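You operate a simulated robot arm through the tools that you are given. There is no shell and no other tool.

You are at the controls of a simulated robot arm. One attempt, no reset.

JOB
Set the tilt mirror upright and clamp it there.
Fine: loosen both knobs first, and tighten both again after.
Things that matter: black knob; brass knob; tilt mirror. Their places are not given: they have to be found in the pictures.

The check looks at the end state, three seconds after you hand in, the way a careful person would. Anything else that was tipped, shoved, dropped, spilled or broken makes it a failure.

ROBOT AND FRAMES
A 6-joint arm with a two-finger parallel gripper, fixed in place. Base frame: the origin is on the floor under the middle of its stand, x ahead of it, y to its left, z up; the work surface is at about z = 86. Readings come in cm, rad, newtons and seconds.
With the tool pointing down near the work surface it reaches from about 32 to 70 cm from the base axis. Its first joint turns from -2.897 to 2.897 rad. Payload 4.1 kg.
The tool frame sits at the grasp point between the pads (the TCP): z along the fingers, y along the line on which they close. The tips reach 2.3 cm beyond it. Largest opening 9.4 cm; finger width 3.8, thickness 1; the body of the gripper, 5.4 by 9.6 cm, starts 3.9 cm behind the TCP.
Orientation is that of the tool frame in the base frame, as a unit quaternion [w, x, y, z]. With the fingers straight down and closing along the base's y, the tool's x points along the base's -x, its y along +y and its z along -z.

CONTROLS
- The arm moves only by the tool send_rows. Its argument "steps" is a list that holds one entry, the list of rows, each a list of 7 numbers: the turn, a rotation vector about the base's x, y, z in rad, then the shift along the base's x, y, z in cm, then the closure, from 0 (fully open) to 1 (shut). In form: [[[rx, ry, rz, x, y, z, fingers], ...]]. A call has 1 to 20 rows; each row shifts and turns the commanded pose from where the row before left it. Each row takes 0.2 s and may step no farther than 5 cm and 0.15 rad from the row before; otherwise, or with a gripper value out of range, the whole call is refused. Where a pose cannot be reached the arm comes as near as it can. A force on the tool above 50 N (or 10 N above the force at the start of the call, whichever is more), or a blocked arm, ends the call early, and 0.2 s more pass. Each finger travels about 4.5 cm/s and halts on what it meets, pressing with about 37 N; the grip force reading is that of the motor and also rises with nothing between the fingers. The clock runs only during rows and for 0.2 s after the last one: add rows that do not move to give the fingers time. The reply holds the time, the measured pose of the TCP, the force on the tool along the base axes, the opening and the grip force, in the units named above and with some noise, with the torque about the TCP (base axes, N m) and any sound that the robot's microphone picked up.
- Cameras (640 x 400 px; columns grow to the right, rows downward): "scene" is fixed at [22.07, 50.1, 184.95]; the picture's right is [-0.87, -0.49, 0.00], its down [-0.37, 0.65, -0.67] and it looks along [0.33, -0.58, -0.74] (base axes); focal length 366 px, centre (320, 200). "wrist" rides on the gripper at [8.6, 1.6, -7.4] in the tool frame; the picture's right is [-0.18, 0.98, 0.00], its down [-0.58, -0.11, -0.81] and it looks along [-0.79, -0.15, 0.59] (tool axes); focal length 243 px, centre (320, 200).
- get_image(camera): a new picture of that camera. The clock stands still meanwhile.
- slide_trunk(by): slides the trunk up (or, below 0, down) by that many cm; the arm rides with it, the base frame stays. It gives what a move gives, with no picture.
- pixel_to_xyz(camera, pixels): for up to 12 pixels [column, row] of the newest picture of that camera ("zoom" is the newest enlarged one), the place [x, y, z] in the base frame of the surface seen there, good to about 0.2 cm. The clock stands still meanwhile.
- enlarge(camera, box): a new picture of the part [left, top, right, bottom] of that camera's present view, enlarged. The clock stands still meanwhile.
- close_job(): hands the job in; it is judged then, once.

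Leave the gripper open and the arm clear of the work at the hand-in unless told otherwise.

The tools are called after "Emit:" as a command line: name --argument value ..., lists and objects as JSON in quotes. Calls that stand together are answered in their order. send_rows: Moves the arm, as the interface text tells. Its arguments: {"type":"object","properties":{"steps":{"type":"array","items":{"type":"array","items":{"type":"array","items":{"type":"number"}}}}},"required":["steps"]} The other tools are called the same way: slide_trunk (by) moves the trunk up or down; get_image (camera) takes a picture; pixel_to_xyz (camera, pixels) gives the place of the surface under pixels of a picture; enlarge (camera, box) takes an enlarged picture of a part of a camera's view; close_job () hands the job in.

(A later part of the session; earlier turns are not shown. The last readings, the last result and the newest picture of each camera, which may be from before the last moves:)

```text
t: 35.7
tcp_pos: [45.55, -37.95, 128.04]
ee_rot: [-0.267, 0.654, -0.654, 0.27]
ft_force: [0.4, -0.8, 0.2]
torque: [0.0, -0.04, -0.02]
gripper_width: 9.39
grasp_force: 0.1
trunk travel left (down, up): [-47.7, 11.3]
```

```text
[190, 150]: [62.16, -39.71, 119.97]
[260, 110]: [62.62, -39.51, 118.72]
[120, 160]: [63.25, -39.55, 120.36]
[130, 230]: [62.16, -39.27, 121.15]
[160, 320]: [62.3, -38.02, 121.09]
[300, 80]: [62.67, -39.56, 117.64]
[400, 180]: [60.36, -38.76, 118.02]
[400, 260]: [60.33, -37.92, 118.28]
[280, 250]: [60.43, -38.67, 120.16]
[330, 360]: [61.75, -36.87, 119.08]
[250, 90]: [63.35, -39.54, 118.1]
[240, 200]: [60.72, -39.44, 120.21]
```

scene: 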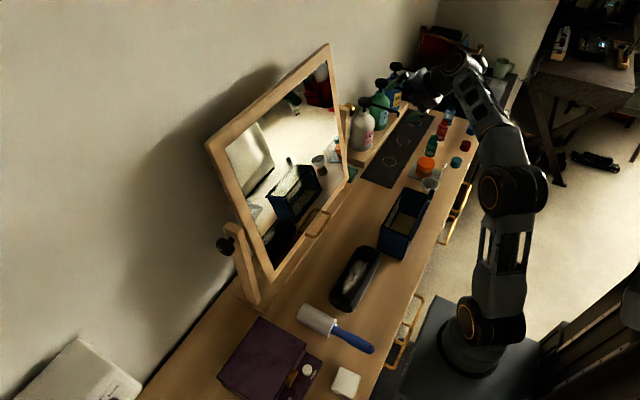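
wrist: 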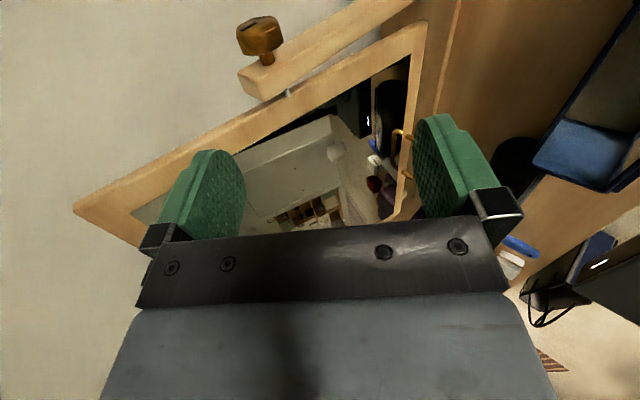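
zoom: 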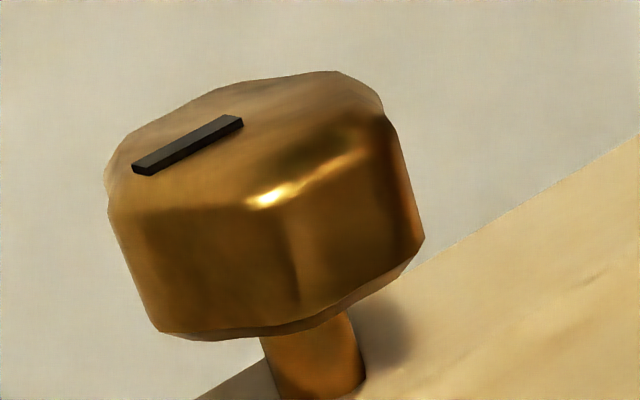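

Brass knob: centre about (62.15, y −37.9…−39.5, 119.4), its black pointer points up. To get a good stroke range here I raise the trunk 6 cm, then move to a pre-approach 12 cm away along the tool axis at 45° pitch.

Emit:
slide_trunk --by 6

Emit:
send_rows --steps '[[[0, 0, 0, 2.7, -0.43, -2.05, 0], [0, 0, 0, 2.7, -0.43, -2.05, 0], [0, 0, 0, 2.7, -0.43, -2.05, 0], [0, 0, 0, 0, 0, 0, 0]]]'

Emit:
get_image --camera "wrist"

Emit:
get_image --camera "scene"

```text
t: 36.7
tcp_pos: [45.39, -38.0, 134.02]
ee_rot: [-0.267, 0.655, -0.653, 0.269]
ft_force: [0.3, 0.0, 1.0]
torque: [-0.02, 0.04, 0.03]
gripper_width: 9.45
grasp_force: 0.1
trunk travel left (down, up): [-53.7, 5.3]
```

```text
t: 37.7
tcp_pos: [53.67, -39.09, 127.87]
ee_rot: [0.269, -0.654, 0.654, -0.27]
ft_force: [0.1, -0.6, 0.2]
torque: [0.04, -0.02, 0.02]
gripper_width: 9.43
grasp_force: 0.0
trunk travel left (down, up): [-53.7, 5.3]
```

```text
taken
```

wrist: 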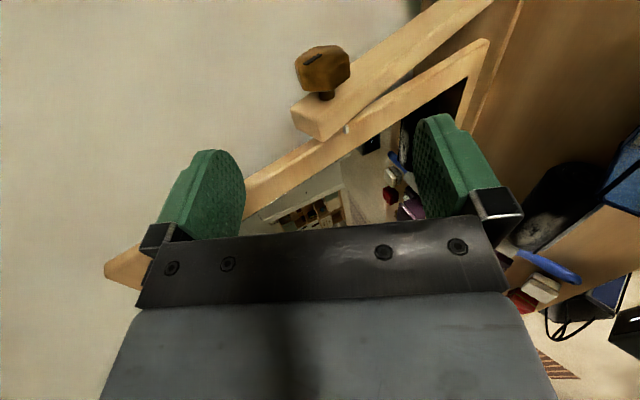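

```text
taken
```

scene: 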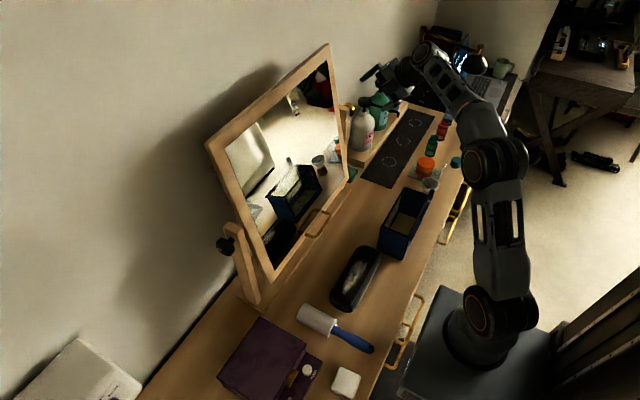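

Aligned. Knob at (322,68) midway between the fingers. I advance along the tool axis to (62.15, −39.25, 119.4).

Emit:
send_rows --steps '[[[0, 0, 0, 2.12, -0.04, -2.12, 0], [0, 0, 0, 2.12, -0.04, -2.12, 0], [0, 0, 0, 2.12, -0.04, -2.12, 0], [0, 0, 0, 2.12, -0.04, -2.12, 0], [0, 0, 0, 0, 0, 0, 0]]]'

Emit:
get_image --camera "wrist"

Emit:
get_image --camera "scene"

```text
t: 38.9
tcp_pos: [62.09, -39.57, 119.23]
ee_rot: [-0.268, 0.654, -0.654, 0.271]
ft_force: [0.7, 0.9, 0.8]
torque: [0.01, -0.01, -0.04]
gripper_width: 9.4
grasp_force: 0.2
trunk travel left (down, up): [-53.7, 5.3]
```

```text
taken
```

wrist: 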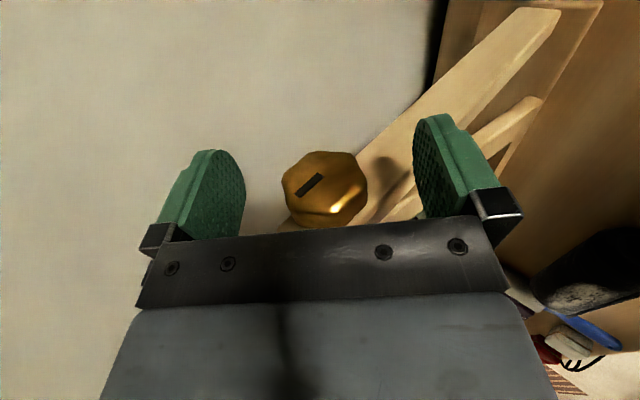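

```text
taken
```

scene: 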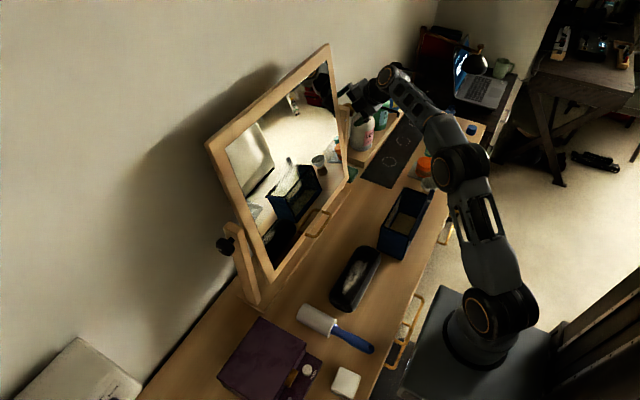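

Brass knob centred between the fingers at (325,190), pointer visible. First I turn the open gripper +0.12 rad (to about 52° pitch) to have a longer stroke and correct y by +0.25.

Emit:
send_rows --steps '[[[0, 0.12, 0, 0.05, 0.25, 0.15, 0], [0, 0, 0, 0, 0, 0, 0]]]'

```text
t: 39.5
tcp_pos: [62.16, -39.26, 119.52]
ee_rot: [-0.227, 0.67, -0.668, 0.231]
ft_force: [0.1, 0.4, 0.1]
torque: [-0.02, -0.03, -0.01]
gripper_width: 9.41
grasp_force: 0.0
trunk travel left (down, up): [-53.7, 5.3]
```

Reached with no trouble. Now I close on the brass knob and turn −y (counter-clockwise seen from its outside) by 0.3 rad as a trial.

Emit:
send_rows --steps '[[[0, 0, 0, 0, 0, 0, 1], [0, 0, 0, 0, 0, 0, 1], [0, 0, 0, 0, 0, 0, 1], [0, 0, 0, 0, 0, 0, 1], [0, 0, 0, 0, 0, 0, 1], [0, 0, 0, 0, 0, 0, 1]]]'

Emit:
get_image --camera "wrist"

```text
t: 40.9
tcp_pos: [62.12, -39.34, 119.44]
ee_rot: [-0.229, 0.669, -0.669, 0.229]
ft_force: [-7.8, 2.9, -7.8]
torque: [0.12, 0.06, 0.14]
gripper_width: 4.16
grasp_force: 45.2
trunk travel left (down, up): [-53.7, 5.3]
```

```text
taken
```

wrist: 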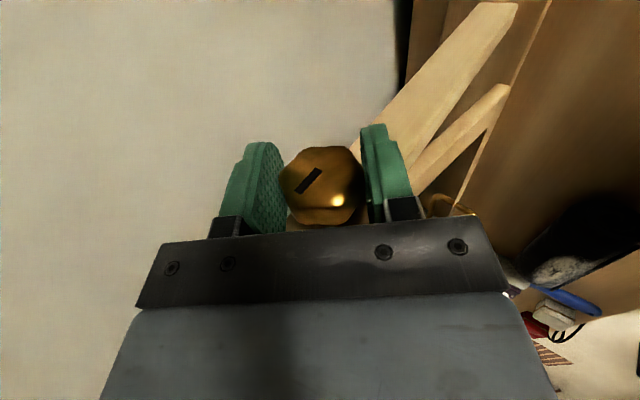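

Gripped at 4.16 cm, small side force. Pointer runs from (297,192) to (320,169). Turning −0.3 rad about y.

Emit:
send_rows --steps '[[[0, -0.1, 0, -0.02, 0, -0.03, 1], [0, -0.1, 0, 0, 0, 0, 1], [0, -0.1, 0, 0, 0, 0, 1], [0, 0, 0, 0, 0, 0, 1]]]'

Emit:
get_image --camera "wrist"

Emit:
get_image --camera "scene"

```text
t: 41.9
tcp_pos: [61.99, -39.29, 119.3]
ee_rot: [-0.325, 0.628, -0.627, 0.327]
ft_force: [-16.5, 4.3, -17.8]
torque: [-0.21, 0.12, 0.64]
gripper_width: 4.19
grasp_force: 45.1
trunk travel left (down, up): [-53.7, 5.3]
```

```text
taken
```

wrist: 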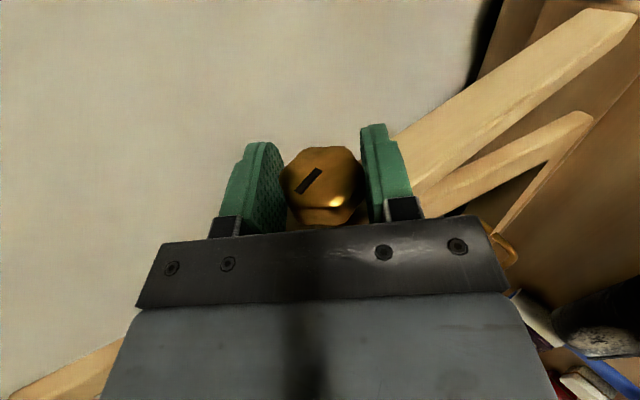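

```text
taken
```

scene: 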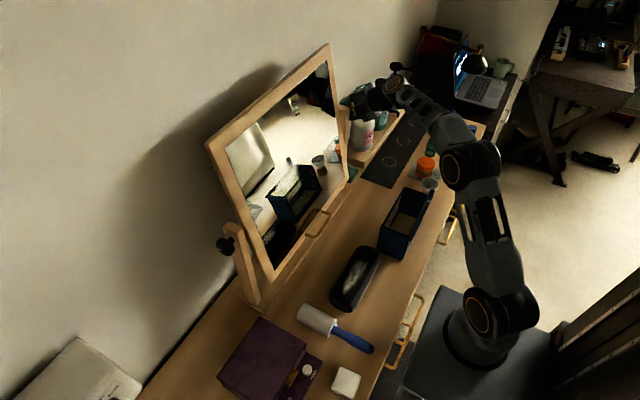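

It turns with the gripper (pointer unchanged relative to the fingers). I continue −0.25 rad with a small easing shift.

Emit:
send_rows --steps '[[[0, -0.08, 0, -0.05, 0, -0.07, 1], [0, -0.08, 0, 0, 0, 0, 1], [0, -0.08, 0, 0, 0, 0, 1], [0, 0, 0, 0, 0, 0, 1]]]'

Emit:
get_image --camera "wrist"

```text
t: 42.5
tcp_pos: [61.98, -39.39, 119.13]
ee_rot: [-0.37, 0.604, -0.602, 0.368]
ft_force: [-24.1, 5.3, -2.2]
torque: [-0.11, 0.09, 0.03]
gripper_width: 4.15
grasp_force: 44.6
out of reach, approached as far as the arm can: row 2, 3
trunk travel left (down, up): [-53.7, 5.3]
stopped in row 3: the force on the tool passed its limit at 68 N (the readings are from after the stop); the commanded pose is now the measured one
```

```text
taken
```

wrist: 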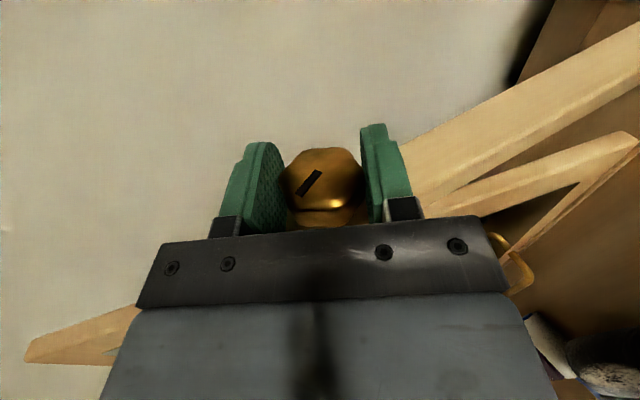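

The arm ran out of range at about 27° pitch (stop on force; now only −24 N residual). The knob has turned ≈0.44 rad so far. I open the fingers and rotate back up, to ~57° pitch, watching for reach messages.

Emit:
send_rows --steps '[[[0, 0, 0, 0, 0, 0, 0], [0, 0, 0, 0, 0, 0, 0], [0, 0, 0, 0, 0, 0, 0], [0, 0, 0, 0, 0, 0, 0]]]'

Emit:
send_rows --steps '[[[0, 0.1, 0, 0.04, 0.03, 0.06, 0], [0, 0.1, 0, 0.04, 0.03, 0.06, 0], [0, 0.1, 0, 0.04, 0.03, 0.06, 0], [0, 0.1, 0, 0.03, 0.03, 0.06, 0], [0, 0.1, 0, 0, 0, 0, 0], [0, 0, 0, 0, 0, 0, 0]]]'

```text
t: 43.5
tcp_pos: [62.41, -39.33, 119.05]
ee_rot: [-0.371, 0.604, -0.602, 0.368]
ft_force: [0.3, -0.8, -1.0]
torque: [-0.01, 0.01, 0.03]
gripper_width: 9.41
grasp_force: 0.1
trunk travel left (down, up): [-53.7, 5.3]
```

```text
t: 44.9
tcp_pos: [62.51, -39.15, 119.23]
ee_rot: [-0.209, 0.676, -0.676, 0.206]
ft_force: [0.5, 0.6, 0.0]
torque: [0.0, -0.03, 0.0]
gripper_width: 9.4
grasp_force: 0.1
trunk travel left (down, up): [-53.7, 5.3]
```

At ≈56° without problems. I go another +0.14 rad and recentre (−0.36, −0.1, +0.17).

Emit:
send_rows --steps '[[[0, 0.07, 0, -0.18, -0.05, 0.09, 0], [0, 0.07, 0, -0.18, -0.05, 0.09, 0], [0, 0, 0, 0, 0, 0, 0]]]'

Emit:
get_image --camera "wrist"

Emit:
get_image --camera "scene"

```text
t: 45.7
tcp_pos: [60.81, -38.48, 118.77]
ee_rot: [-0.161, 0.689, -0.688, 0.159]
ft_force: [0.0, 0.7, 0.7]
torque: [0.0, -0.01, 0.0]
gripper_width: 9.42
grasp_force: 0.1
out of reach, approached as far as the arm can: row 1, 2
trunk travel left (down, up): [-53.7, 5.3]
```

```text
taken
```

wrist: 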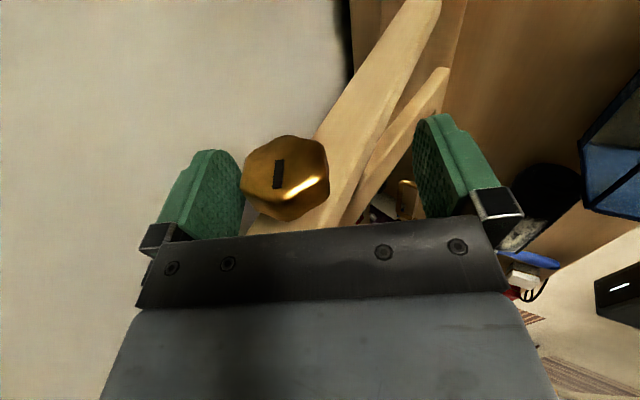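

```text
taken
```

scene: 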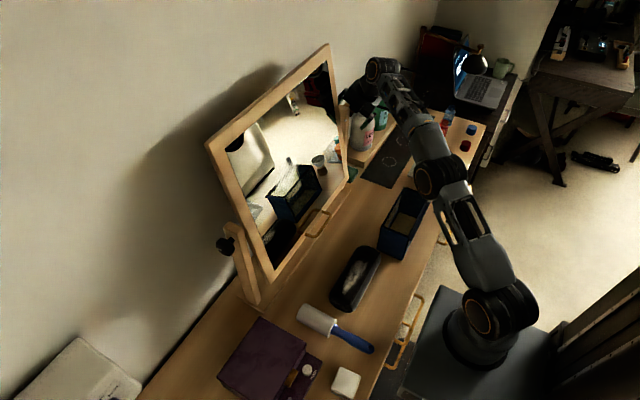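

The limit is just above 56° at this trunk height; no contact occurred. I come back: −0.14 rad and shift (+1.34, −0.77, +0.63) to recentre.

Emit:
send_rows --steps '[[[0, -0.07, 0, 0.67, -0.38, 0.32, 0], [0, -0.08, 0, 0.67, -0.38, 0.31, 0], [0, 0, 0, 0, 0, 0, 0]]]'

Emit:
get_image --camera "wrist"

```text
t: 46.5
tcp_pos: [62.04, -39.19, 119.47]
ee_rot: [-0.213, 0.675, -0.674, 0.211]
ft_force: [-0.4, 0.9, -0.1]
torque: [0.0, -0.01, -0.02]
gripper_width: 9.39
grasp_force: 0.1
trunk travel left (down, up): [-53.7, 5.3]
```

```text
taken
```

wrist: 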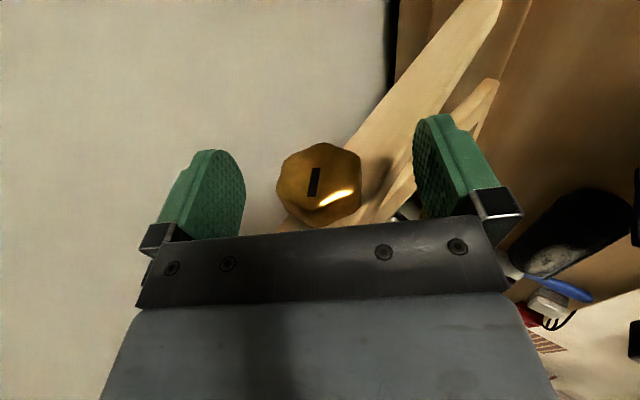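

Back at ≈55° with the knob centred (320,185). The pointer turned ~25° so far. Second stroke: close and turn −0.42 rad (down to about 31° pitch).

Emit:
send_rows --steps '[[[0, 0, 0, 0.05, 0, -0.03, 1], [0, 0, 0, 0, 0, 0, 1], [0, 0, 0, 0, 0, 0, 1], [0, 0, 0, 0, 0, 0, 1], [0, 0, 0, 0, 0, 0, 1], [0, -0.1, 0, 0, 0, 0, 1], [0, -0.1, 0, 0, 0, 0, 1], [0, -0.1, 0, 0, 0, 0, 1], [0, -0.12, 0, 0, 0, 0, 1], [0, 0, 0, 0, 0, 0, 1]]]'

Emit:
get_image --camera "wrist"

```text
t: 48.7
tcp_pos: [62.0, -39.16, 119.28]
ee_rot: [-0.349, 0.617, -0.615, 0.346]
ft_force: [-8.8, 1.3, -8.7]
torque: [0.1, 0.06, 0.58]
gripper_width: 4.15
grasp_force: 45.5
trunk travel left (down, up): [-53.7, 5.3]
```

```text
taken
```

wrist: 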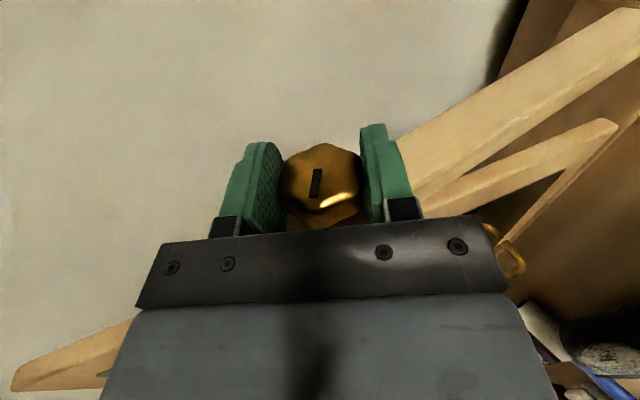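

Turned another 24° (total ≈49°). Third stroke: open and rotate back +0.42.

Emit:
send_rows --steps '[[[0, 0, 0, 0, 0, 0, 0], [0, 0, 0, 0, 0, 0, 0], [0, 0, 0, 0, 0, 0, 0], [0, 0.1, 0, 0.03, 0, 0.03, 0], [0, 0.1, 0, 0.03, 0, 0.03, 0], [0, 0.1, 0, 0.03, 0, 0.03, 0], [0, 0.12, 0, 0, 0, 0.03, 0], [0, 0, 0, 0, 0, 0, 0]]]'

Emit:
get_image --camera "wrist"

```text
t: 50.5
tcp_pos: [62.23, -39.1, 119.45]
ee_rot: [-0.213, 0.675, -0.674, 0.209]
ft_force: [0.1, -0.1, 0.3]
torque: [0.02, 0.02, 0.01]
gripper_width: 9.41
grasp_force: 0.0
trunk travel left (down, up): [-53.7, 5.3]
```

```text
taken
```

wrist: 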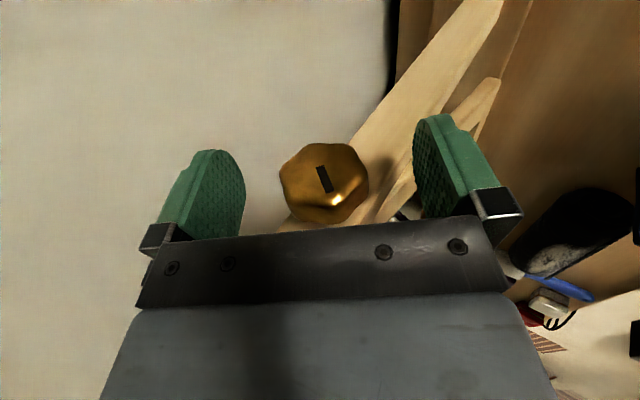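

The pointer has advanced again. Close and turn −0.42.

Emit:
send_rows --steps '[[[0, 0, 0, -0.05, -0.05, -0.03, 1], [0, 0, 0, 0, 0, 0, 1], [0, 0, 0, 0, 0, 0, 1], [0, 0, 0, 0, 0, 0, 1], [0, 0, 0, 0, 0, 0, 1], [0, -0.1, 0, 0, 0, 0, 1], [0, -0.1, 0, 0, 0, 0, 1], [0, -0.1, 0, 0, 0, 0, 1], [0, -0.12, 0, 0, 0, 0, 1], [0, 0, 0, 0, 0, 0, 1]]]'

Emit:
get_image --camera "wrist"

```text
t: 52.7
tcp_pos: [61.98, -39.13, 119.31]
ee_rot: [-0.349, 0.616, -0.615, 0.346]
ft_force: [-17.7, 5.0, -15.7]
torque: [0.04, 0.1, 0.47]
gripper_width: 4.15
grasp_force: 44.4
trunk travel left (down, up): [-53.7, 5.3]
```

```text
taken
```

wrist: 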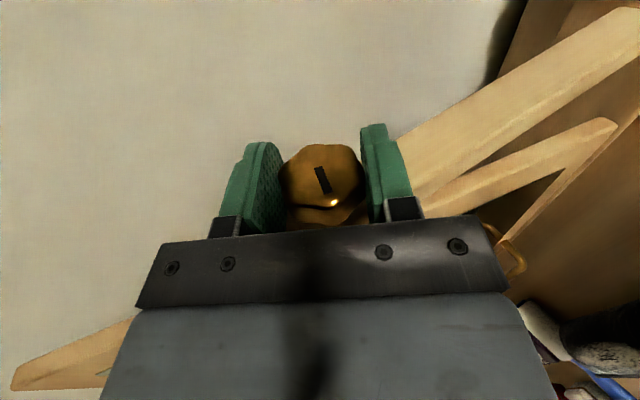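

Total ≈73°, still turning freely. Fourth stroke: open, rotate back, close, turn −0.42 again, expecting the stop near 90°.

Emit:
send_rows --steps '[[[0, 0, 0, 0, 0, 0, 0], [0, 0, 0, 0, 0, 0, 0], [0, 0, 0, 0, 0, 0, 0], [0, 0.1, 0, 0.03, 0, 0.03, 0], [0, 0.1, 0, 0.03, 0, 0.03, 0], [0, 0.1, 0, 0.03, 0, 0.03, 0], [0, 0.12, 0, 0, 0, 0.03, 0], [0, 0, 0, 0, 0, 0, 0]]]'

Emit:
send_rows --steps '[[[0, 0, 0, -0.05, -0.05, -0.03, 1], [0, 0, 0, 0, 0, 0, 1], [0, 0, 0, 0, 0, 0, 1], [0, 0, 0, 0, 0, 0, 1], [0, 0, 0, 0, 0, 0, 1], [0, -0.1, 0, 0, 0, 0, 1], [0, -0.1, 0, 0, 0, 0, 1], [0, -0.1, 0, 0, 0, 0, 1], [0, -0.12, 0, 0, 0, 0, 1], [0, 0, 0, 0, 0, 0, 1]]]'

Emit:
get_image --camera "wrist"

Emit:
get_image --camera "scene"

```text
t: 54.5
tcp_pos: [62.21, -39.21, 119.57]
ee_rot: [-0.212, 0.675, -0.675, 0.209]
ft_force: [0.8, 0.1, 0.9]
torque: [-0.02, -0.02, 0.02]
gripper_width: 9.42
grasp_force: 0.1
trunk travel left (down, up): [-53.7, 5.3]
```

```text
t: 56.7
tcp_pos: [61.96, -39.21, 119.36]
ee_rot: [-0.347, 0.618, -0.615, 0.345]
ft_force: [-28.1, 4.1, -24.3]
torque: [-0.1, 0.53, 0.77]
gripper_width: 4.13
grasp_force: 44.7
trunk travel left (down, up): [-53.7, 5.3]
```

```text
taken
```

wrist: 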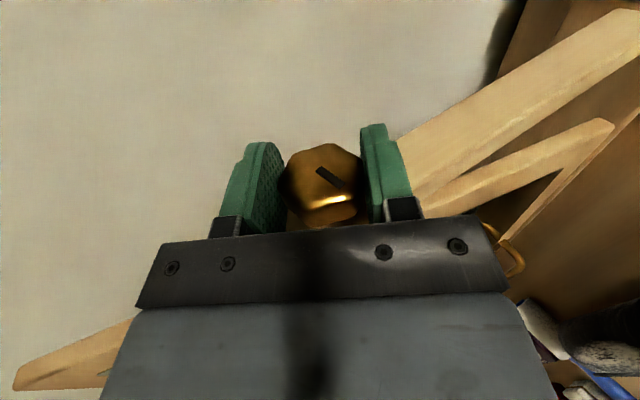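

```text
taken
```

scene: 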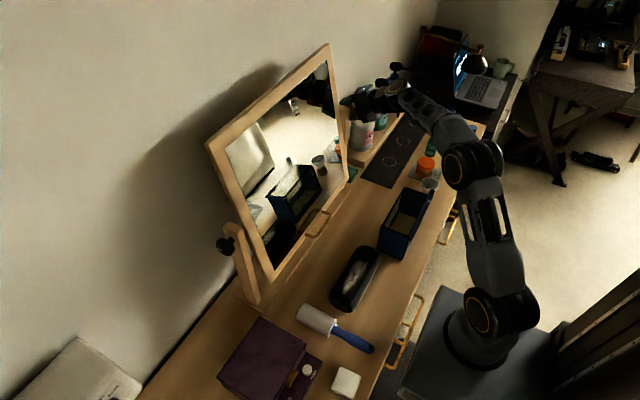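

Now a +0.53 N·m reaction torque appears: loose end stop reached. I open and verify the pointer direction.

Emit:
send_rows --steps '[[[0, 0, 0, 0, 0, 0, 0], [0, 0, 0, 0, 0, 0, 0], [0, 0, 0, 0, 0, 0, 0], [0, 0, 0, 0, 0, 0, 0]]]'

Emit:
enlarge --camera "wrist" --box '[272, 140, 368, 200]'

Emit:
pixel_to_xyz --camera "zoom" --pixels '[[310, 190], [360, 230], [440, 290], [400, 260], [250, 100], [150, 200], [500, 150], [470, 330]]'

```text
t: 57.7
tcp_pos: [62.14, -39.16, 119.55]
ee_rot: [-0.349, 0.616, -0.615, 0.347]
ft_force: [1.0, 0.7, 0.0]
torque: [0.01, -0.01, 0.02]
gripper_width: 9.39
grasp_force: 0.0
trunk travel left (down, up): [-53.7, 5.3]
```

```text
6.67 times, centred on (320, 170) of wrist
```

zoom: 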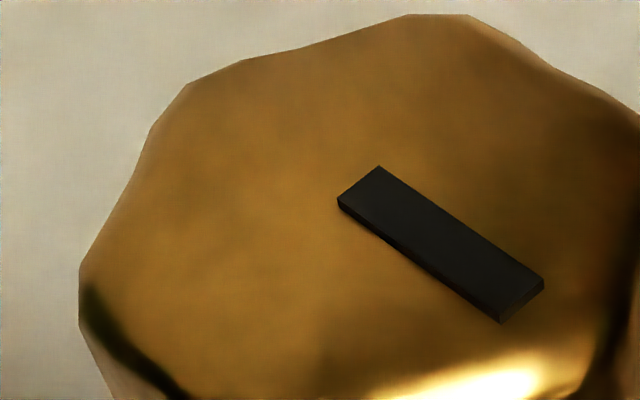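

```text
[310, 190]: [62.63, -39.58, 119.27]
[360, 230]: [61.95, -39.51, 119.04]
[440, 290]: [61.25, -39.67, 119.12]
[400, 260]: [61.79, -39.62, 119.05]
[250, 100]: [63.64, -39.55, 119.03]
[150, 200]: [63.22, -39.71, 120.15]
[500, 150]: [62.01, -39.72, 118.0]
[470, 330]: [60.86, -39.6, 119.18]
```

The brass pointer now points toward −x: about 90° loosened, at its stop. I retreat along the tool axis (at 31° pitch) and move away in front, then check whether the mirror has moved.

Emit:
send_rows --steps '[[[0, 0, 0, -2.4, 0, 1.44, 0], [0, 0, 0, -2.4, 0, 1.44, 0], [0, 0, 0, -2.4, 0, 1.44, 0], [0, 0, 0, -2.4, 0, 1.44, 0], [0, 0, 0, -2.4, 0, 1.44, 0], [0, 0.125, 0, -2, 1, 0.5, 0], [0, 0.125, 0, -1, 2.5, 0, 0], [0, 0, 0, 0, 4, 0, 0], [0, 0, 0, 0, 4, 0, 0], [0, 0, 0, 0, 4, 0, 0], [0, 0, 0, 0, 0, 0, 0]]]'

Emit:
get_image --camera "scene"

Emit:
get_image --camera "wrist"

```text
t: 60.1
tcp_pos: [47.27, -23.55, 127.3]
ee_rot: [0.27, -0.654, 0.655, -0.267]
ft_force: [-0.1, 0.3, 0.2]
torque: [-0.01, -0.01, -0.01]
gripper_width: 9.39
grasp_force: 0.0
trunk travel left (down, up): [-53.7, 5.3]
```

```text
taken
```

scene: 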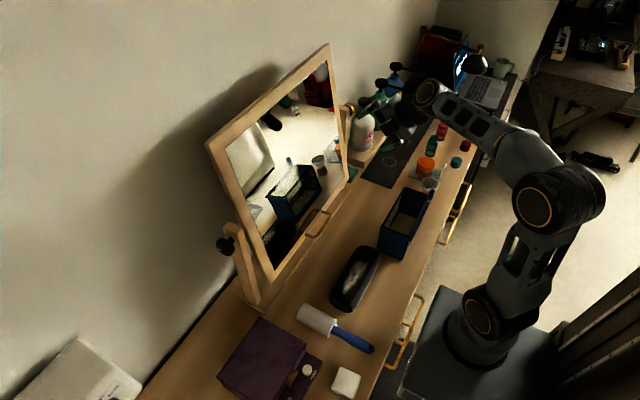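

```text
taken
```

wrist: 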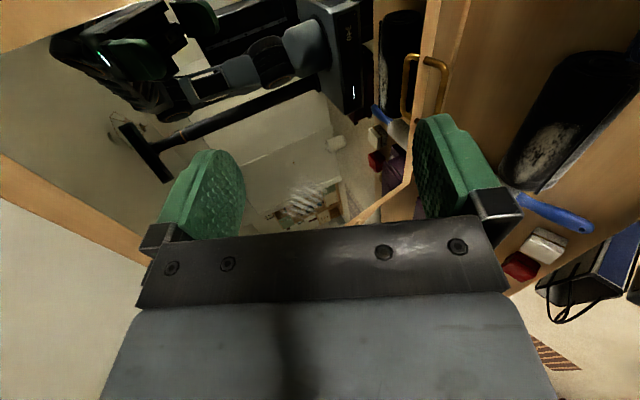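

The mirror has stayed where it was. I measure its present tilt precisely along the left rail and top/bottom rails.

Emit:
enlarge --camera "scene" --box '[190, 130, 382, 250]'

Emit:
pixel_to_xyz --camera "scene" --pixels '[[216, 152], [225, 175], [235, 198], [246, 222], [256, 245], [267, 268], [300, 72], [330, 60], [337, 110], [342, 150], [320, 220], [290, 255]]'

```text
3.33 times, centred on (286, 190) of scene
```

zoom: 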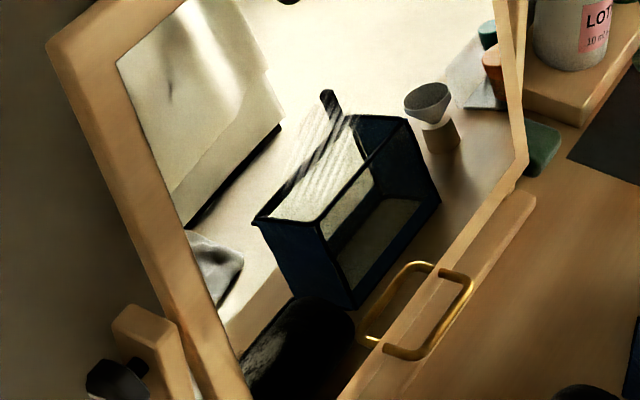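

```text
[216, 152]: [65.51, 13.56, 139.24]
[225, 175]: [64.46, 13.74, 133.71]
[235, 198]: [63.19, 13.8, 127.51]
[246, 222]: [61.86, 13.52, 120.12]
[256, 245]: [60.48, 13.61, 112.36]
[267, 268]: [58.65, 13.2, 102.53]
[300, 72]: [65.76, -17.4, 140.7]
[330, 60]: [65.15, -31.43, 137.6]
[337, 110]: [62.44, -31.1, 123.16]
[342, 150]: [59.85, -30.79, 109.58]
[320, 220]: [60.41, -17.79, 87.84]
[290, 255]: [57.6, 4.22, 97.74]
```

The tilt is 10.6° (front plane passes x≈61.75 at the pivot height, so upright means the whole front at x≈61.7). There's a brass handle on the bottom rail; I measure it and the bottom rail.

Emit:
pixel_to_xyz --camera "zoom" --pixels '[[472, 285], [452, 325], [405, 356], [388, 348], [448, 270], [420, 265], [370, 340], [440, 295], [500, 180], [360, 365], [520, 165], [430, 330]]'

Emit:
enlarge --camera "wrist" --box '[340, 20, 500, 120]'

```text
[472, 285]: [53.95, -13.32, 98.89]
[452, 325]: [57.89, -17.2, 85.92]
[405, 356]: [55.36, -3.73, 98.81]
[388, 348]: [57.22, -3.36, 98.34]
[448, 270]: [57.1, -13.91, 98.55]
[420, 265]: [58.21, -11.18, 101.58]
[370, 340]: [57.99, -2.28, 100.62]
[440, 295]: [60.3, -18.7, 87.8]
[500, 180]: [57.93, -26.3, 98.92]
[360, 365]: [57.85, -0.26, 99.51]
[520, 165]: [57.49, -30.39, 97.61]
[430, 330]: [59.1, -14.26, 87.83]
```

```text
4.00 times, centred on (420, 70) of wrist
```

zoom: 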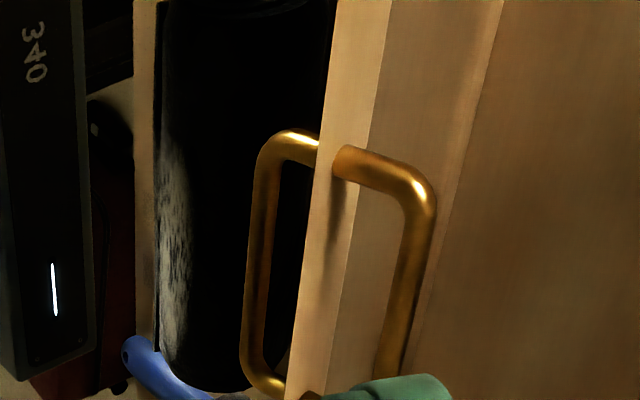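

The handle's bar runs at x≈54, z≈98.8 from y≈−3.4 to −13.9, standing ~3.5 cm in front of the bottom rail (front at x≈57.6). Turning the mirror upright moves this bar to about (57.9, 97.6). I'll push it gently with closed fingers. First I check the heights of nearby objects on the table.

Emit:
pixel_to_xyz --camera "scene" --pixels '[[402, 190], [432, 196], [410, 258], [381, 250], [368, 248], [345, 250], [335, 300], [355, 308], [378, 252], [408, 205]]'

```text
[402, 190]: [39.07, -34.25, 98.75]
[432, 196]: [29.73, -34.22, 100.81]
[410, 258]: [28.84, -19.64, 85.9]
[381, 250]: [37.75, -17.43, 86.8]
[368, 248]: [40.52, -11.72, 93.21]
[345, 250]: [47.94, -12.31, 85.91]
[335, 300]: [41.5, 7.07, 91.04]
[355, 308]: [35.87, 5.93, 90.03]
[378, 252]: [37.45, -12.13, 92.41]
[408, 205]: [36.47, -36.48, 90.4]
```

Objects nearby top out below z≈94 at x≤42 (black case) and z≈100 (blue box, y<−17, x<39), so there's room. I close the fingers, pitch to 60°, move to y≈−8.6, then lower the trunk 10 cm.

Emit:
send_rows --steps '[[[0, 0.065, 0, 0, 3.74, -1.8, 1], [0, 0.065, 0, 0, 3.74, -1.8, 1], [0, 0.065, 0, 0, 3.74, -1.8, 1], [0, 0.065, 0, 0, 3.74, -1.8, 1], [0, 0, 0, 0, 0, 0, 1], [0, 0, 0, 0, 0, 0, 1], [0, 0, 0, 0, 0, 0, 1]]]'

Emit:
slide_trunk --by -10

Emit:
get_image --camera "wrist"

Emit:
get_image --camera "scene"

```text
t: 61.7
tcp_pos: [47.1, -8.81, 120.04]
ee_rot: [-0.183, 0.684, -0.683, 0.179]
ft_force: [-1.3, 0.4, 0.5]
torque: [0.0, 0.02, -0.02]
gripper_width: 0.01
grasp_force: 36.4
trunk travel left (down, up): [-53.7, 5.3]
```

```text
t: 63.0
tcp_pos: [47.09, -8.87, 110.03]
ee_rot: [-0.182, 0.684, -0.683, 0.181]
ft_force: [0.0, -1.6, 0.0]
torque: [-0.04, 0.0, 0.03]
gripper_width: 0.0
grasp_force: 37.0
trunk travel left (down, up): [-43.7, 15.3]
```

```text
taken
```

wrist: 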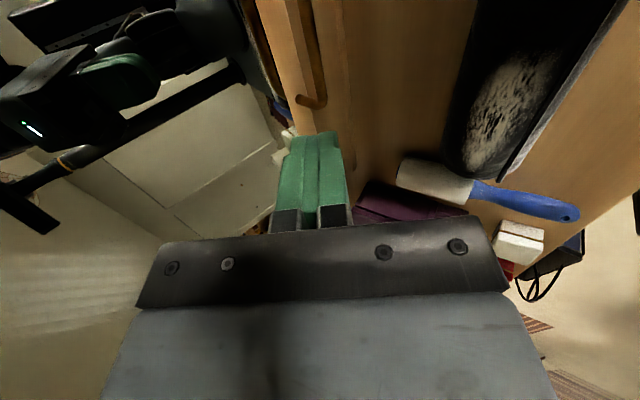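

```text
taken
```

scene: 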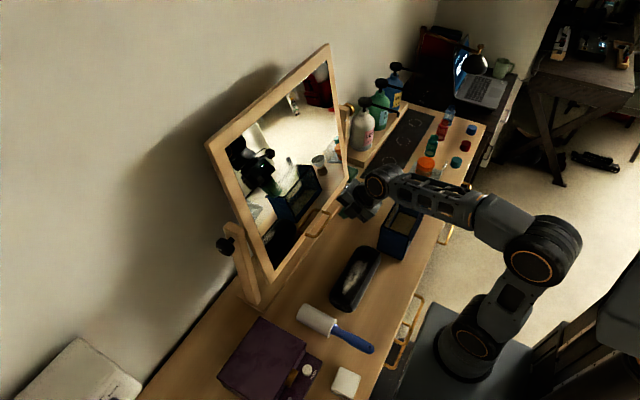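

Fingers closed, at (47.1, −8.9, 110). I descend to z≈98.5, keeping x≈47.5 in front of the handle.

Emit:
send_rows --steps '[[[0, 0, 0, 0.1, 0.05, -2.9, 1], [0, 0, 0, 0.1, 0.05, -2.9, 1], [0, 0, 0, 0.1, 0.05, -2.9, 1], [0, 0, 0, 0.1, 0.05, -2.8, 1], [0, 0, 0, 0, 0, 0, 1]]]'

Emit:
get_image --camera "wrist"

Emit:
get_image --camera "scene"

```text
t: 64.2
tcp_pos: [47.47, -8.75, 98.42]
ee_rot: [0.183, -0.683, 0.684, -0.18]
ft_force: [0.0, 0.0, 0.5]
torque: [-0.03, 0.0, -0.05]
gripper_width: 0.02
grasp_force: 36.8
trunk travel left (down, up): [-43.7, 15.3]
```

```text
taken
```

wrist: 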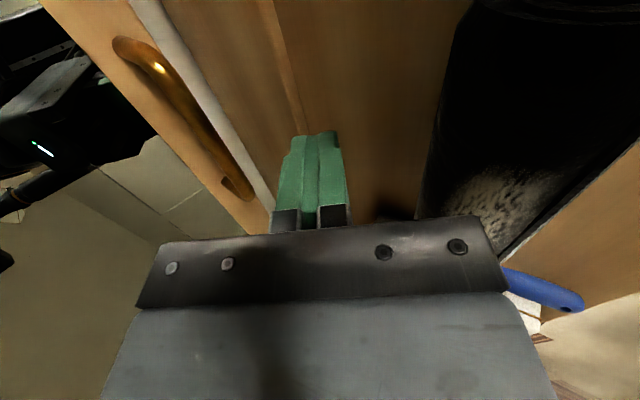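

```text
taken
```

scene: 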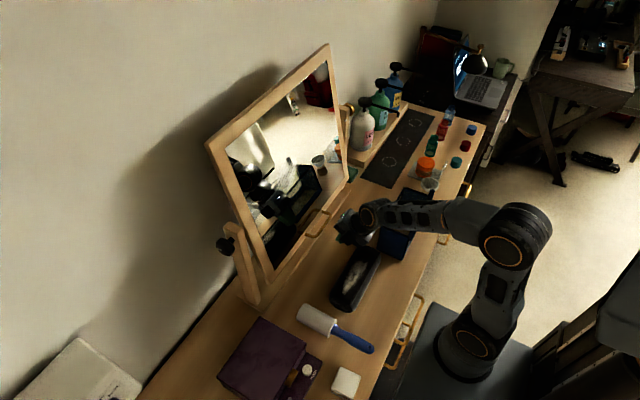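

All clear. I move forward in x: 3.5 cm, then small 0.4 cm steps until contact with the handle.

Emit:
send_rows --steps '[[[0, 0, 0, 1.2, 0, 0, 1], [0, 0, 0, 1.2, 0, 0, 1], [0, 0, 0, 1.1, 0, 0, 1], [0, 0, 0, 0.4, 0, 0, 1], [0, 0, 0, 0.4, 0, 0, 1], [0, 0, 0, 0.4, 0, 0, 1], [0, 0, 0, 0, 0, 0, 1]]]'

Emit:
get_image --camera "wrist"

Emit:
get_image --camera "scene"

```text
t: 65.8
tcp_pos: [52.24, -8.57, 98.55]
ee_rot: [-0.183, 0.683, -0.683, 0.181]
ft_force: [0.2, -0.4, -0.9]
torque: [0.04, 0.0, 0.03]
gripper_width: 0.01
grasp_force: 36.9
trunk travel left (down, up): [-43.7, 15.3]
```

```text
taken
```

wrist: 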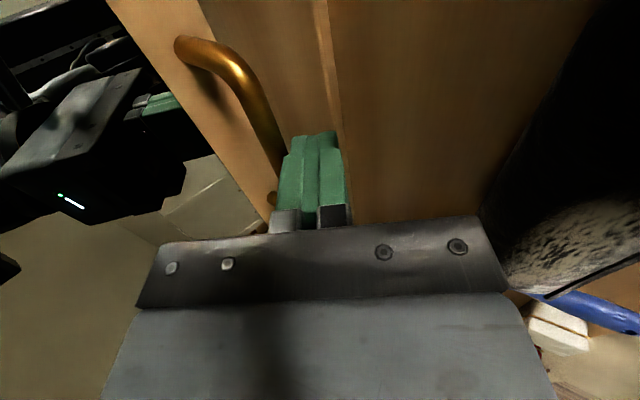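

```text
taken
```

scene: 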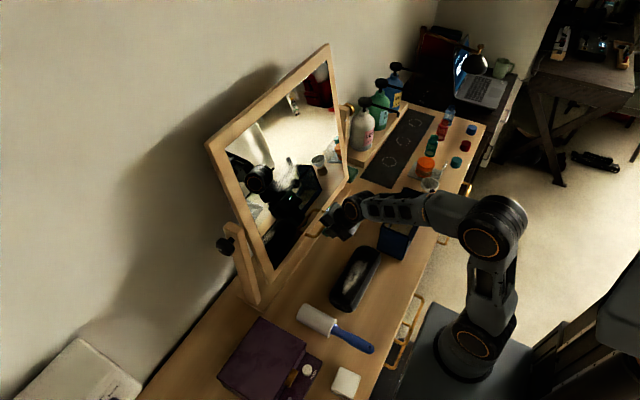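

No contact force yet, just at the handle. I push on by 2 cm in 0.5 cm steps and read the force and the mirror.

Emit:
send_rows --steps '[[[0, 0, 0, 0.5, 0, -0.1, 1], [0, 0, 0, 0.5, 0, -0.1, 1], [0, 0, 0, 0.5, 0, -0.1, 1], [0, 0, 0, 0.5, 0, -0.1, 1], [0, 0, 0, 0, 0, 0, 1]]]'

Emit:
get_image --camera "wrist"

Emit:
get_image --camera "scene"

Emit:
pixel_to_xyz --camera "scene" --pixels '[[216, 152], [225, 175], [235, 198], [246, 222], [256, 245], [267, 268], [300, 72], [330, 60], [337, 110], [342, 150]]'

```text
t: 67.0
tcp_pos: [54.18, -8.65, 97.97]
ee_rot: [-0.182, 0.685, -0.683, 0.178]
ft_force: [-5.7, -1.0, -13.7]
torque: [-0.29, 0.15, 0.1]
gripper_width: 0.0
grasp_force: 37.0
trunk travel left (down, up): [-43.7, 15.3]
```

```text
taken
```

wrist: 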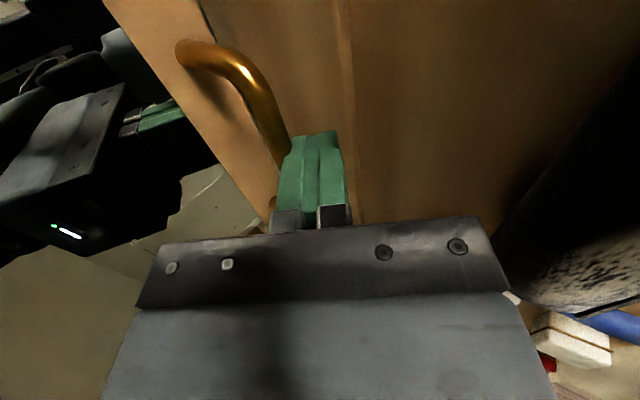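

```text
taken
```

scene: 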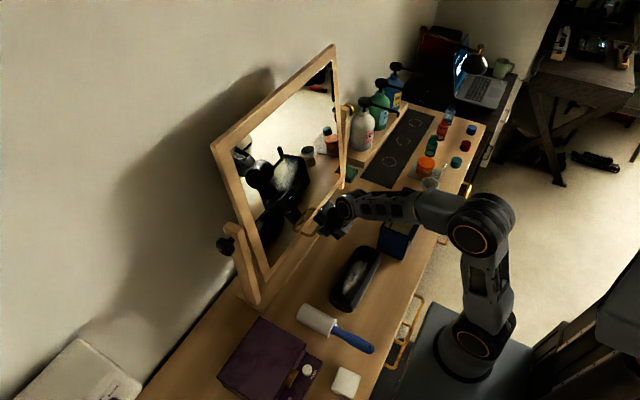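

```text
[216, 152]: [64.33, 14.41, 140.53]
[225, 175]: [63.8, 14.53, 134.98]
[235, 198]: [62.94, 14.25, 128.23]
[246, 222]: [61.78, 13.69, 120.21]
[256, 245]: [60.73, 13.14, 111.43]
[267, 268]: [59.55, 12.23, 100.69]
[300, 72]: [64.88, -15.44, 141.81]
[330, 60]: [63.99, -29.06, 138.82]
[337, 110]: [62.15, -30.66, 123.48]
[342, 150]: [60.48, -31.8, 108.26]
```

It moves: tilt now ≈6.9° with only light force. I push 2.0 cm further and measure.

Emit:
send_rows --steps '[[[0, 0, 0, 0.4, 0, -0.1, 1], [0, 0, 0, 0.4, 0, -0.1, 1], [0, 0, 0, 0.4, 0, -0.1, 1], [0, 0, 0, 0.4, 0, -0.1, 1], [0, 0, 0, 0.4, 0, -0.1, 1], [0, 0, 0, 0, 0, 0, 1]]]'

Emit:
get_image --camera "scene"

Emit:
pixel_to_xyz --camera "scene" --pixels '[[219, 154], [227, 175], [236, 198], [246, 222], [256, 245], [265, 265], [300, 74], [331, 62], [338, 110], [342, 150]]'

```text
t: 68.4
tcp_pos: [56.38, -8.69, 97.52]
ee_rot: [-0.182, 0.684, -0.684, 0.178]
ft_force: [-5.8, 0.6, -21.6]
torque: [-0.38, 0.27, 0.1]
gripper_width: 0.0
grasp_force: 37.1
trunk travel left (down, up): [-43.7, 15.3]
```

```text
taken
```

scene: 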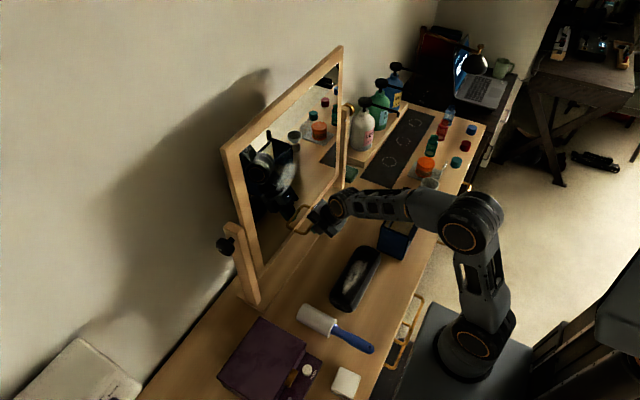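

```text
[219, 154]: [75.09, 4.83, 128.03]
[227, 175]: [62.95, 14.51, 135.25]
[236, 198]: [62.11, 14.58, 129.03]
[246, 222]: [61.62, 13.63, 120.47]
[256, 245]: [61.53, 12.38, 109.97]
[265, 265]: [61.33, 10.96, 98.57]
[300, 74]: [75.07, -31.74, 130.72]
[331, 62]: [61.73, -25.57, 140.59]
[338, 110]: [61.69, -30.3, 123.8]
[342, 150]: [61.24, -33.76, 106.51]
```

Nearly upright now. I take an enlarged view to choose clean front-face points for an accurate tilt.

Emit:
enlarge --camera "scene" --box '[200, 40, 360, 140]'

Emit:
enlarge --camera "scene" --box '[210, 190, 370, 290]'

```text
4.00 times, centred on (280, 90) of scene
```

zoom: 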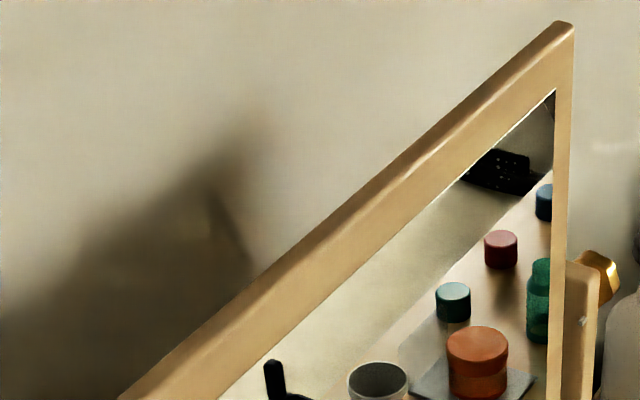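

```text
4.00 times, centred on (290, 240) of scene
```

zoom: 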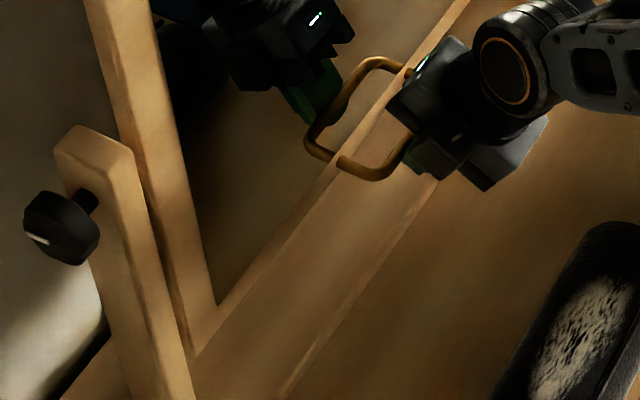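

Now reading points on the front face of the left rail, top rail and right rail.

Emit:
pixel_to_xyz --camera "scene" --pixels '[[229, 157], [235, 180], [242, 203], [247, 222], [252, 245], [257, 262], [300, 90], [282, 105], [320, 72], [340, 90], [339, 120], [260, 269]]'

Emit:
pixel_to_xyz --camera "scene" --pixels '[[230, 162], [233, 172], [238, 190], [240, 200], [245, 215], [249, 232], [254, 250], [259, 266], [310, 80], [290, 98], [341, 75], [340, 135]]'

```text
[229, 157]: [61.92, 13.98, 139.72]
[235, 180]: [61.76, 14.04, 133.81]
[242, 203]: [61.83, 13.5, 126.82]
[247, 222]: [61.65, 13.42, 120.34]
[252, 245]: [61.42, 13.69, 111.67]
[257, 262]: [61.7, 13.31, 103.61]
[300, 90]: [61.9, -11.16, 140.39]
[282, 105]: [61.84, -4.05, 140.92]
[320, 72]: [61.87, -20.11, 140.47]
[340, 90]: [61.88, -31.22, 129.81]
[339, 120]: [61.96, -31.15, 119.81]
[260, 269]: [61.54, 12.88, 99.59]
```

```text
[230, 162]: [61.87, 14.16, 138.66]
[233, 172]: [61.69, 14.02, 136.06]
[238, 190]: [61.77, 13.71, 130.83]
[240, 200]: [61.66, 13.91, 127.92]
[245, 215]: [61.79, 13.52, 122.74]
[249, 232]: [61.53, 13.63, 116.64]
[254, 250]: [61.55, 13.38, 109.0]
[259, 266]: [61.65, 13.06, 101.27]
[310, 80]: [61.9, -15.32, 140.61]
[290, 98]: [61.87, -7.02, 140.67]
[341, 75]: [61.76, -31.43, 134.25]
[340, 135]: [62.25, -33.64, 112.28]
```

Fit: ≈61.88 at z=140 and ≈61.57 at z=100, i.e. about 0.4° still leaning back. I nudge 0.15 cm more, then back away and measure again.

Emit:
send_rows --steps '[[[0, 0, 0, 0.15, 0, 0, 1], [0, 0, 0, 0, 0, 0, 1], [0, 0, 0, -0.5, 0, 0, 1], [0, 0, 0, -1.5, 0, 0, 1], [0, 0, 0, -2, 0, 0, 1], [0, 0, 0, -2, 0, 0, 1], [0, 0, 0, -2, 0, 0, 1], [0, 0, 0, 0, 0, 2, 1], [0, 0, 0, 0, 0, 0, 1]]]'

Emit:
get_image --camera "scene"

Emit:
pixel_to_xyz --camera "scene" --pixels '[[229, 157], [235, 180], [242, 203], [247, 222], [252, 245], [257, 262], [300, 90], [282, 105], [320, 72], [340, 90], [339, 120], [260, 269]]'

Emit:
pixel_to_xyz --camera "scene" --pixels '[[230, 162], [233, 172], [238, 190], [240, 200], [245, 215], [249, 232], [254, 250], [259, 266], [310, 80], [290, 98], [341, 75], [340, 110]]'

```text
t: 70.4
tcp_pos: [48.36, -8.52, 99.72]
ee_rot: [-0.184, 0.684, -0.683, 0.18]
ft_force: [-0.3, -0.1, -0.2]
torque: [0.02, -0.02, -0.03]
gripper_width: 0.0
grasp_force: 37.6
trunk travel left (down, up): [-43.7, 15.3]
```

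```text
taken
```

scene: 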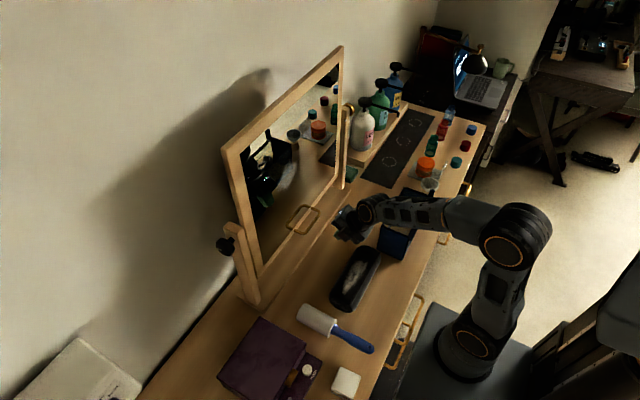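

```text
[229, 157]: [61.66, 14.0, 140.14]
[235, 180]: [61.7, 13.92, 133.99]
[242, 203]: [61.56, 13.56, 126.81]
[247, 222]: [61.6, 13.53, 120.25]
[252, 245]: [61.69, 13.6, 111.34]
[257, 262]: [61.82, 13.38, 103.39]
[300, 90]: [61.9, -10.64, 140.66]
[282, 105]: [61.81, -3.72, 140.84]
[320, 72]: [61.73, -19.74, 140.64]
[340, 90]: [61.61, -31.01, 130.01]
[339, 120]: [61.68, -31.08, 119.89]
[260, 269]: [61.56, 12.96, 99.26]
```

```text
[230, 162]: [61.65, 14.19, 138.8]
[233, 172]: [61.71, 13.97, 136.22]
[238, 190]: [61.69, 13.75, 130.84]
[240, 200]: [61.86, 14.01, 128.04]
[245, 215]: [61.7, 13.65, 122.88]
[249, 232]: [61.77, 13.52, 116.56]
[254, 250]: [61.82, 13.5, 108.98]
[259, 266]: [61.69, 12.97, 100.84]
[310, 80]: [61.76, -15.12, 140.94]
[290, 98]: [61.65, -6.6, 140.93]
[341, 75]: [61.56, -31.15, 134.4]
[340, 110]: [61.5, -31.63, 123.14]
```

The front face now reads 61.7 from top to bottom: upright to within about 0.2°, and it stays on its own. Next tighten, brass first (the tool already has that orientation). I go up and back, pitch to 45°, then raise the trunk 10 cm.

Emit:
send_rows --steps '[[[0, 0, 0, -0.5, 0, 4, 1], [0, -0.065, 0, -0.5, 0, 4, 0], [0, -0.065, 0, -0.5, 0, 4, 0], [0, -0.065, 0, -0.3, 0, 4, 0], [0, -0.065, 0, 0, 0, 0.5, 0], [0, 0, 0, 0, 0, 0, 0]]]'

Emit:
slide_trunk --by 10

```text
t: 71.8
tcp_pos: [46.68, -8.6, 116.07]
ee_rot: [-0.27, 0.655, -0.653, 0.267]
ft_force: [0.1, 0.2, 1.5]
torque: [-0.02, 0.01, -0.01]
gripper_width: 9.4
grasp_force: 0.1
trunk travel left (down, up): [-43.7, 15.3]
```

```text
t: 73.2
tcp_pos: [46.67, -8.42, 126.01]
ee_rot: [0.269, -0.654, 0.654, -0.267]
ft_force: [0.8, 1.0, -0.5]
torque: [0.01, 0.0, -0.02]
gripper_width: 9.41
grasp_force: 0.1
trunk travel left (down, up): [-53.7, 5.3]
```

At (46.7, −8.4, 126), 45° pitch. I move across to y≈−39.2 and pitch to 31° for the brass pre-approach.

Emit:
send_rows --steps '[[[0, 0, 0, 0, -3.85, 0.1, 0], [0, 0, 0, 0, -3.85, 0.1, 0], [0, 0, 0, 0, -3.85, 0.1, 0], [0, 0, 0, 0, -3.85, 0.1, 0], [0, 0, 0, 0.4, -3.85, 0.1, 0], [0, -0.08, 0, 1, -3.85, 0.1, 0], [0, -0.08, 0, 1, -3.85, 0.1, 0], [0, -0.08, 0, 1, -3.85, 0.1, 0], [0, 0, 0, 0, 0, 0, 0]]]'

Emit:
get_image --camera "wrist"

Emit:
get_image --camera "scene"

```text
t: 75.2
tcp_pos: [50.35, -39.33, 126.93]
ee_rot: [-0.346, 0.618, -0.617, 0.343]
ft_force: [-0.5, -0.6, 0.4]
torque: [-0.01, 0.02, 0.0]
gripper_width: 9.38
grasp_force: 0.0
trunk travel left (down, up): [-53.7, 5.3]
```

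```text
taken
```

wrist: 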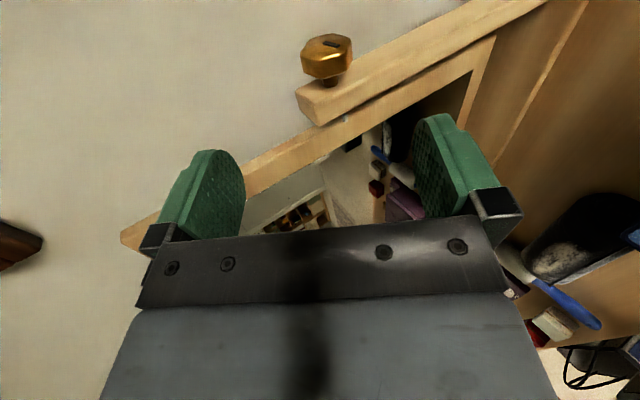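

```text
taken
```

scene: 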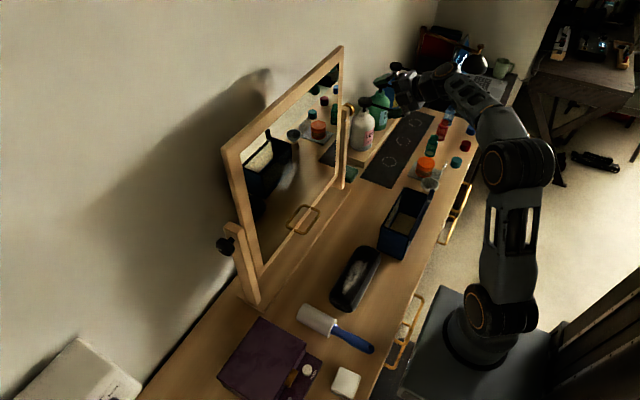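

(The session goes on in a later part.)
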